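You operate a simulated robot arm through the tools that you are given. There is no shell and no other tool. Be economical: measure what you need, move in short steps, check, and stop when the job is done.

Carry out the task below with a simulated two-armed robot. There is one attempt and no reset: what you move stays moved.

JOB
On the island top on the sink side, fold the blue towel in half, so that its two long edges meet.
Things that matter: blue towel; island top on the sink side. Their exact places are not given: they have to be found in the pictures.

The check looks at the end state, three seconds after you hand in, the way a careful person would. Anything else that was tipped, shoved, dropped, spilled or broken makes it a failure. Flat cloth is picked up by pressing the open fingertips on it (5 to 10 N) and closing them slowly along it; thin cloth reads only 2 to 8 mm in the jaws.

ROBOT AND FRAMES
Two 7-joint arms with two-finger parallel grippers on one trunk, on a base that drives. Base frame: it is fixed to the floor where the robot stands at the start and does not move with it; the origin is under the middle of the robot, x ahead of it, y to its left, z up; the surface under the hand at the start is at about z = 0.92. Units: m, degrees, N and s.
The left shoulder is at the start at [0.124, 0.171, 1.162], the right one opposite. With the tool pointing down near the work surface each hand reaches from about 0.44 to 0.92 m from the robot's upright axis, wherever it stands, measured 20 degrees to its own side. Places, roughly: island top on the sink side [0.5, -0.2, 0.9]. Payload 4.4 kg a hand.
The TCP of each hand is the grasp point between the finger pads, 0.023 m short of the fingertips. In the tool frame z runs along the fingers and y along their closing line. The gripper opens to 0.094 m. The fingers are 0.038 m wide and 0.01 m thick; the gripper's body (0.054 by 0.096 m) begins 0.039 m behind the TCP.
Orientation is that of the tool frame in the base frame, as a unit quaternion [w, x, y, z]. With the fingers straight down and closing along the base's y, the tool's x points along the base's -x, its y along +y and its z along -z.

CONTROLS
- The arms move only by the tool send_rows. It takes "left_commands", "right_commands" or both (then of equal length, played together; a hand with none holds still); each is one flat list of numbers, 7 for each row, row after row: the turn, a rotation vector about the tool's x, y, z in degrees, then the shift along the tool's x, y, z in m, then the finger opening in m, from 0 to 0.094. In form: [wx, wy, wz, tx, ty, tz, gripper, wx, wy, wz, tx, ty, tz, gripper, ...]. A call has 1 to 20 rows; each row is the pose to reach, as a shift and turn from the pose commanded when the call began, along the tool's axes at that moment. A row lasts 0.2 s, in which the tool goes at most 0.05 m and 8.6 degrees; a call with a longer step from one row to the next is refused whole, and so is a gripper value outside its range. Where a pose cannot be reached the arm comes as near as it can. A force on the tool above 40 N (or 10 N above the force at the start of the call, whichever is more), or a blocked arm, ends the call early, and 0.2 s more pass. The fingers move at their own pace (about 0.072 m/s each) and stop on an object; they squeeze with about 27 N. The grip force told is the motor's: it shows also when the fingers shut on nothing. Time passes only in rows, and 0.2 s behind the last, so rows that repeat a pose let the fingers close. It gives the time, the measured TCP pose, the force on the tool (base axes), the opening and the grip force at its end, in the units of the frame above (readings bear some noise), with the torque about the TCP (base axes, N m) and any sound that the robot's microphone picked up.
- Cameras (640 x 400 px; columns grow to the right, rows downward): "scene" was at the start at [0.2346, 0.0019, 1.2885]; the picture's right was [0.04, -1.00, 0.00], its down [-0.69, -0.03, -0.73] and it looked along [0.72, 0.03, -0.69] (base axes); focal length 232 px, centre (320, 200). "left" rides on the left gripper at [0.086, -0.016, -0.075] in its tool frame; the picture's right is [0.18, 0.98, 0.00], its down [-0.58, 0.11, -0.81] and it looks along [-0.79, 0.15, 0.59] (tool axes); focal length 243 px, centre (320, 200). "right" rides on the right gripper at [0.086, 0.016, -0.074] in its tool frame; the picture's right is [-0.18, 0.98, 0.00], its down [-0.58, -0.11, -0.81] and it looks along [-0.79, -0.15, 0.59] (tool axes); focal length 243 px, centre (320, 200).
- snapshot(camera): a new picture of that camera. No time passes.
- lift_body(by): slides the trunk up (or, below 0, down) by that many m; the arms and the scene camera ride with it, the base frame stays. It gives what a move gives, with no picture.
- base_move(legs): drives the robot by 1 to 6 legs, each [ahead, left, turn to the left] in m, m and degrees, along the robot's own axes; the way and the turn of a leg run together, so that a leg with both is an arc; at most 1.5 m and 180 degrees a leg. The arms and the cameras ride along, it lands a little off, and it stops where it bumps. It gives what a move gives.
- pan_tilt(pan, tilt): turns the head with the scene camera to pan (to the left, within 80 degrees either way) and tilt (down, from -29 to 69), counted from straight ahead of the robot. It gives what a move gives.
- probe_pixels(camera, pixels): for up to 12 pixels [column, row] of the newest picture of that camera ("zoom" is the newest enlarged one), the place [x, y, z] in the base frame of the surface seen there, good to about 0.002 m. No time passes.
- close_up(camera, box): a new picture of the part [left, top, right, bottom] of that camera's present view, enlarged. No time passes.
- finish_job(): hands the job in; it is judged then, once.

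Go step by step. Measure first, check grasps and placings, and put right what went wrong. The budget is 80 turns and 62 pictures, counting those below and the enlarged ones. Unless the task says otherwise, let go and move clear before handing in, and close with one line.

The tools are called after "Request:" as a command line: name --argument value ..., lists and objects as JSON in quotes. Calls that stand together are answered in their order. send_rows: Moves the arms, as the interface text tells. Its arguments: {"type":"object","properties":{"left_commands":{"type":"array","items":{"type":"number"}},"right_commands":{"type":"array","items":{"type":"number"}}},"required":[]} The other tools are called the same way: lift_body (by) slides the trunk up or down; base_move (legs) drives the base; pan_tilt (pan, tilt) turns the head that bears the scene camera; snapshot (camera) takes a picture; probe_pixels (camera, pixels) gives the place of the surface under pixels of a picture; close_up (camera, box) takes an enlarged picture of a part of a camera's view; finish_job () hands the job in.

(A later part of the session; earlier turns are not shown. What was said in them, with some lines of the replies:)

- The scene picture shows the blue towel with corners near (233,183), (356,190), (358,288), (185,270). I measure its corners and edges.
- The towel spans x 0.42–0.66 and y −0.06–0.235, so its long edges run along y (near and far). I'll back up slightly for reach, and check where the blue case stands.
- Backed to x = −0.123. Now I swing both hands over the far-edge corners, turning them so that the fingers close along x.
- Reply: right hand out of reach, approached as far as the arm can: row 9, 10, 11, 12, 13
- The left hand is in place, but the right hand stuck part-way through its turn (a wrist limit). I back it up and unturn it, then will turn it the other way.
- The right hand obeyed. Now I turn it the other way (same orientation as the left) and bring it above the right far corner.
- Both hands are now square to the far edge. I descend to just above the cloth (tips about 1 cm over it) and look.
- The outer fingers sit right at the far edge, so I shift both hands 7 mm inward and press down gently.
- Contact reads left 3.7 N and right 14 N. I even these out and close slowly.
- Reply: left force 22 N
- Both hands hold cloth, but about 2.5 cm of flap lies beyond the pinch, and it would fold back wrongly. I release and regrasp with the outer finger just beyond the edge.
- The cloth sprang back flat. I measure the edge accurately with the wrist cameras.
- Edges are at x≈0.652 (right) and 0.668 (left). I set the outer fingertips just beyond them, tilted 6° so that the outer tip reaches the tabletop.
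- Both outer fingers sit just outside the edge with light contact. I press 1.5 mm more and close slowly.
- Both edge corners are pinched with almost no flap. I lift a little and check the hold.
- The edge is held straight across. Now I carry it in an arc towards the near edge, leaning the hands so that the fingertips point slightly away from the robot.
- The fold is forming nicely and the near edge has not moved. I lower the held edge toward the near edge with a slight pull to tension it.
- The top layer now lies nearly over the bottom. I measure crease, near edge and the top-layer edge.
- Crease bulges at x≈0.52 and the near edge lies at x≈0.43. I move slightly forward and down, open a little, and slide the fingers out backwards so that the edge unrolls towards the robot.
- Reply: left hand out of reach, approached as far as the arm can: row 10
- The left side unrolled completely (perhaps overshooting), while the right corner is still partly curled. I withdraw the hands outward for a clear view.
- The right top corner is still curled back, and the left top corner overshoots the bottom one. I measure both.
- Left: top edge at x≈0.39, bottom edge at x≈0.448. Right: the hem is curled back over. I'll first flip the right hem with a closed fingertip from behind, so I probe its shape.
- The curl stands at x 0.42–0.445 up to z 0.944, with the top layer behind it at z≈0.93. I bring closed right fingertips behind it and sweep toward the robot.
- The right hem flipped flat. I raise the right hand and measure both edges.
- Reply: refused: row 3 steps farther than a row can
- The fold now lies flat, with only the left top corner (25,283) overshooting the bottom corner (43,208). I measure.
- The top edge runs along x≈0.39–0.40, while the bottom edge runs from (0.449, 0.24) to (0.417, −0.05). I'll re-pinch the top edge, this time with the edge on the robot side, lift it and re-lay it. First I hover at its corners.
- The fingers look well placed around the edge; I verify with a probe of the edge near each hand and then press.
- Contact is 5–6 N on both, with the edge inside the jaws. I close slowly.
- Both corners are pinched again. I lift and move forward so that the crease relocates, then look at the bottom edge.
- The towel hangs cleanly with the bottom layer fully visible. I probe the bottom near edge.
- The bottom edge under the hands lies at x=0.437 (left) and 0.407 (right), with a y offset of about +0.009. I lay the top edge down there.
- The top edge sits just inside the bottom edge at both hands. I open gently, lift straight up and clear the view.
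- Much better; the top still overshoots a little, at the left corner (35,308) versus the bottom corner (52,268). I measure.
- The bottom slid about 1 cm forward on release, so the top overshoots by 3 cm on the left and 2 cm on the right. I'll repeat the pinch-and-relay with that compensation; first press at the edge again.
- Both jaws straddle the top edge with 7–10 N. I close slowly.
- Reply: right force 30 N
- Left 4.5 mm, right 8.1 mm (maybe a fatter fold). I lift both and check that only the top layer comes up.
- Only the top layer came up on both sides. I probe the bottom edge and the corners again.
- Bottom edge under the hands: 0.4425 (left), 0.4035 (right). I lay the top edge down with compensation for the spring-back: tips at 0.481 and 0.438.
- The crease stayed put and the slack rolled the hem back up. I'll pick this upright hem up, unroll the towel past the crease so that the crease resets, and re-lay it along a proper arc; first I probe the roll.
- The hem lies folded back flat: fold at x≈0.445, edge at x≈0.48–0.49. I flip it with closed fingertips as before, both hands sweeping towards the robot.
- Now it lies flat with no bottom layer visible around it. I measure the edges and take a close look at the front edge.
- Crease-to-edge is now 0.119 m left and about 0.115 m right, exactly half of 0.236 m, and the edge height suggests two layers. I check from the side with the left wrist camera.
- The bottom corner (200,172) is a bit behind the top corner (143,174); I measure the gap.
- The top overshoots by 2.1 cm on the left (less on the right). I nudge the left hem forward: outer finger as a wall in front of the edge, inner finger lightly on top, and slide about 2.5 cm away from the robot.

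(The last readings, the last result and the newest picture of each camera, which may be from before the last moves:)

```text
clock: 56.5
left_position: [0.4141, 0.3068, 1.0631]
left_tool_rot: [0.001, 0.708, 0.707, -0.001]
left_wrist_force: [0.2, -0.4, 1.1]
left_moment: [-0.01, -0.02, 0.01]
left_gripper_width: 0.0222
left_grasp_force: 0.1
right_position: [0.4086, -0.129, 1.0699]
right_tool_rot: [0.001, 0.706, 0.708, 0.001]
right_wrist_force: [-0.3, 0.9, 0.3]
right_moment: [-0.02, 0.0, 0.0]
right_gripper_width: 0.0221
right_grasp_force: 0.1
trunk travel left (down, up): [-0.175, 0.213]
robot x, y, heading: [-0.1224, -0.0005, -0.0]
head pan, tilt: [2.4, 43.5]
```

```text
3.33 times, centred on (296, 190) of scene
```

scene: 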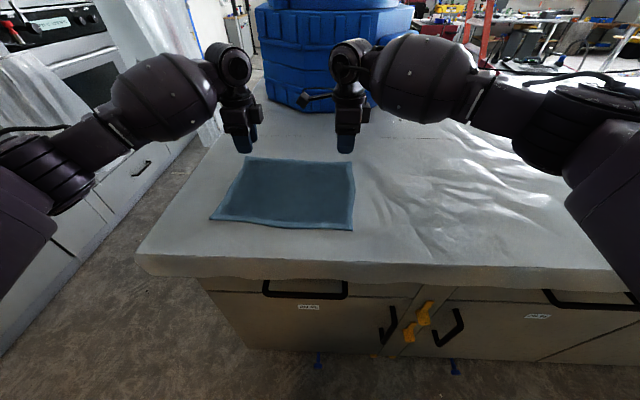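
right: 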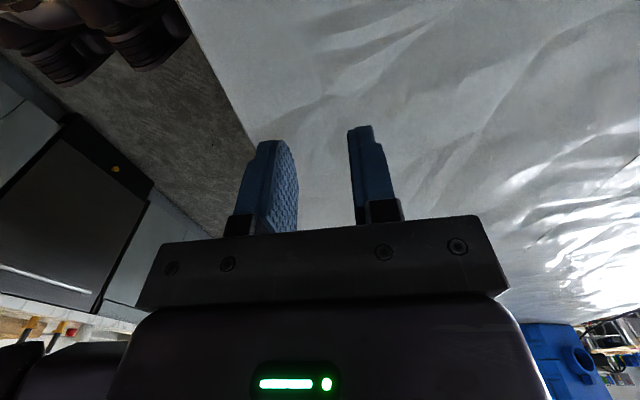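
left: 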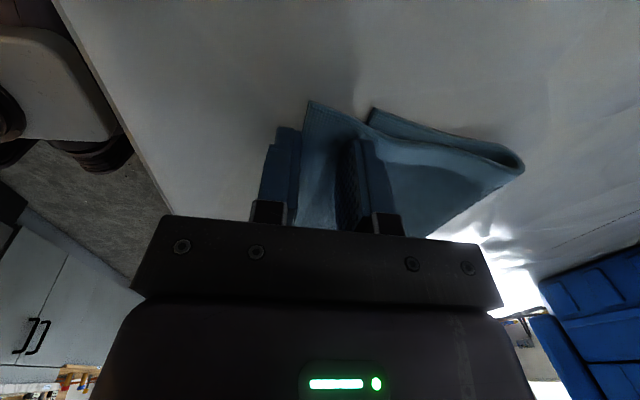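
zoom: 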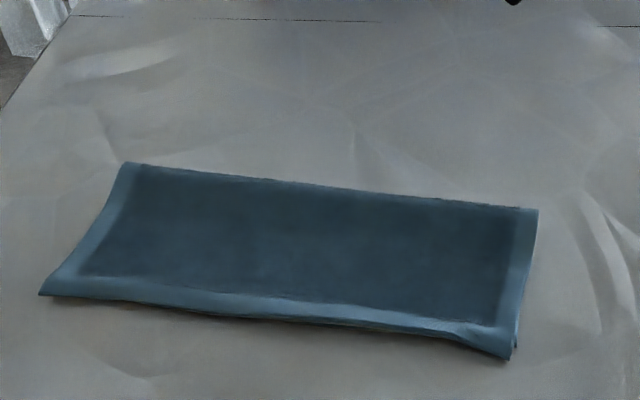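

The left hem moved forward and the shape looks tidy. I check the left side gap once more with the wrist camera, and probe the scene.

Request:
probe_pixels --camera "zoom" --pixels '[[42, 293], [125, 166], [511, 357], [516, 345], [533, 212], [270, 316], [400, 328]]'

Request:
close_up --camera "left" --box '[250, 60, 450, 200]'

```text
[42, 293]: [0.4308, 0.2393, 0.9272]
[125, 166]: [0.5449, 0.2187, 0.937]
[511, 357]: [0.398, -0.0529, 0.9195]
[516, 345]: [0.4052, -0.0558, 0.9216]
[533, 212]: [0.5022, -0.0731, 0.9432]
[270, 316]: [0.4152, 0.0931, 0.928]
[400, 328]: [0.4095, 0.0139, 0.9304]
```

```text
2.86 times, centred on (350, 130) of left
```

zoom: 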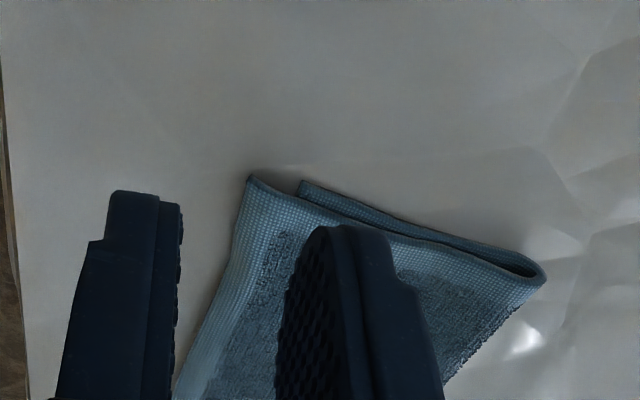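

Request:
probe_pixels --camera "zoom" --pixels '[[249, 182], [303, 185], [302, 190]]'

```text
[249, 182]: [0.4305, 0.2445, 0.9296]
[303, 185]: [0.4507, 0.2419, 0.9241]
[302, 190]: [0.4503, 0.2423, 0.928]
```

Both layers moved together, so the 2 cm gap at the left corner remains. I push only the overhanging hem with a closed-finger wall at table level until it meets the bottom edge.

Request:
send_rows --left_commands '[0, 0, 0, -0.025, -0.003, 0.03, 0, 0, 0, 0, -0.05, -0.006, 0.06, 0, 0, 0, 0, -0.075, -0.01, 0.085, 0, 0, 0, 0, -0.085, -0.01, 0.105, 0, 0, 0, 0, -0.085, -0.01, 0.114, 0, 0, 0, 0, -0.085, -0.01, 0.1165, 0, 0, 0, 0, -0.085, 0.0, 0.1165, 0, 0, 0, 0, -0.085, 0.007, 0.1165, 0, 0, 0, 0, -0.085, 0.013, 0.1165, 0, 0, 0, 0, -0.085, 0.019, 0.1165, 0, 0, 0, 0, -0.085, 0.025, 0.1165, 0, 0, 0, 0, -0.085, 0.03, 0.1165, 0, 0, 0, 0, -0.085, 0.032, 0.1165, 0, 0, 0, 0, -0.085, 0.032, 0.1165, 0, 0, 0, 0, -0.085, 0.022, 0.115, 0, 0, 0, 0, -0.085, 0.002, 0.11, 0, 0, 0, 0, -0.085, -0.01, 0.08, 0, 0, 0, 0, -0.06, -0.01, 0.045, 0, 0, 0, 0, -0.03, -0.005, 0.015, 0, 0, 0, 0, 0, 0, 0, 0.022]'

Request:
snapshot --camera "scene"

```text
clock: 60.6
left_position: [0.4121, 0.3054, 1.0605]
left_tool_rot: [0.002, 0.708, 0.706, 0.0]
left_wrist_force: [-0.5, 0.1, 0.1]
left_moment: [-0.03, -0.03, 0.0]
left_gripper_width: 0.022
left_grasp_force: 0.1
right_position: [0.4092, -0.1299, 1.0691]
right_tool_rot: [0.0, 0.705, 0.709, 0.001]
right_wrist_force: [-0.4, 1.2, 0.6]
right_moment: [0.0, -0.01, 0.03]
right_gripper_width: 0.0221
right_grasp_force: 0.1
trunk travel left (down, up): [-0.175, 0.213]
robot x, y, heading: [-0.119, -0.0055, -0.1]
head pan, tilt: [2.4, 43.5]
```

```text
0 pictures are left
```

scene: 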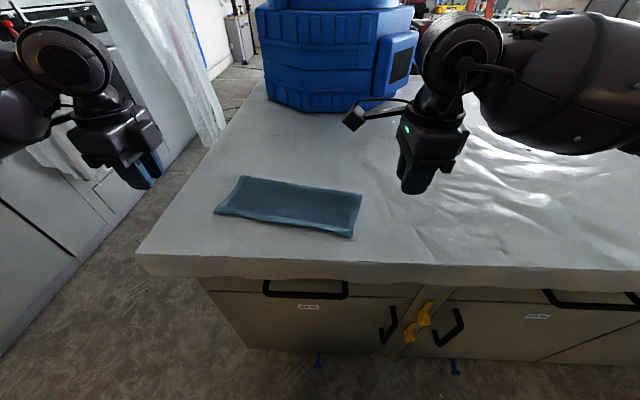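

The towel lies tidy and flat with its front-left corner at (215,212). I take a last measurement of corner and crease.

Request:
probe_pixels --camera "scene" --pixels '[[217, 211], [240, 178], [351, 236], [359, 196], [213, 208], [216, 206], [285, 224]]'

```text
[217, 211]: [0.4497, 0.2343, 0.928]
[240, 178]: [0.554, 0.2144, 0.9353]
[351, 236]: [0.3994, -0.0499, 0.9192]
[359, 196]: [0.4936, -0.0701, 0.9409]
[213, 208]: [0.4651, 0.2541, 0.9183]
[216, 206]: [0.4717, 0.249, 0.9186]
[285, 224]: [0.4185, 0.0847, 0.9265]
```

The top layer at the left now runs 0.104 m from crease to edge, down from 0.114 m, so the long edges should nearly meet. Both hands are open and clear, so I hand in.

Request:
finish_job

```text
The job is handed in.
```

I folded the blue towel in half on the island top, with its two long edges laid together, and handed the job in with both hands open and clear. The last direct measurement had the top edge about 2 cm past the bottom one at the left corner and under 1 cm on the right. I then pushed the left hem in, and I estimate that left gap is now about 1 cm or less; I had no pictures left to confirm it.
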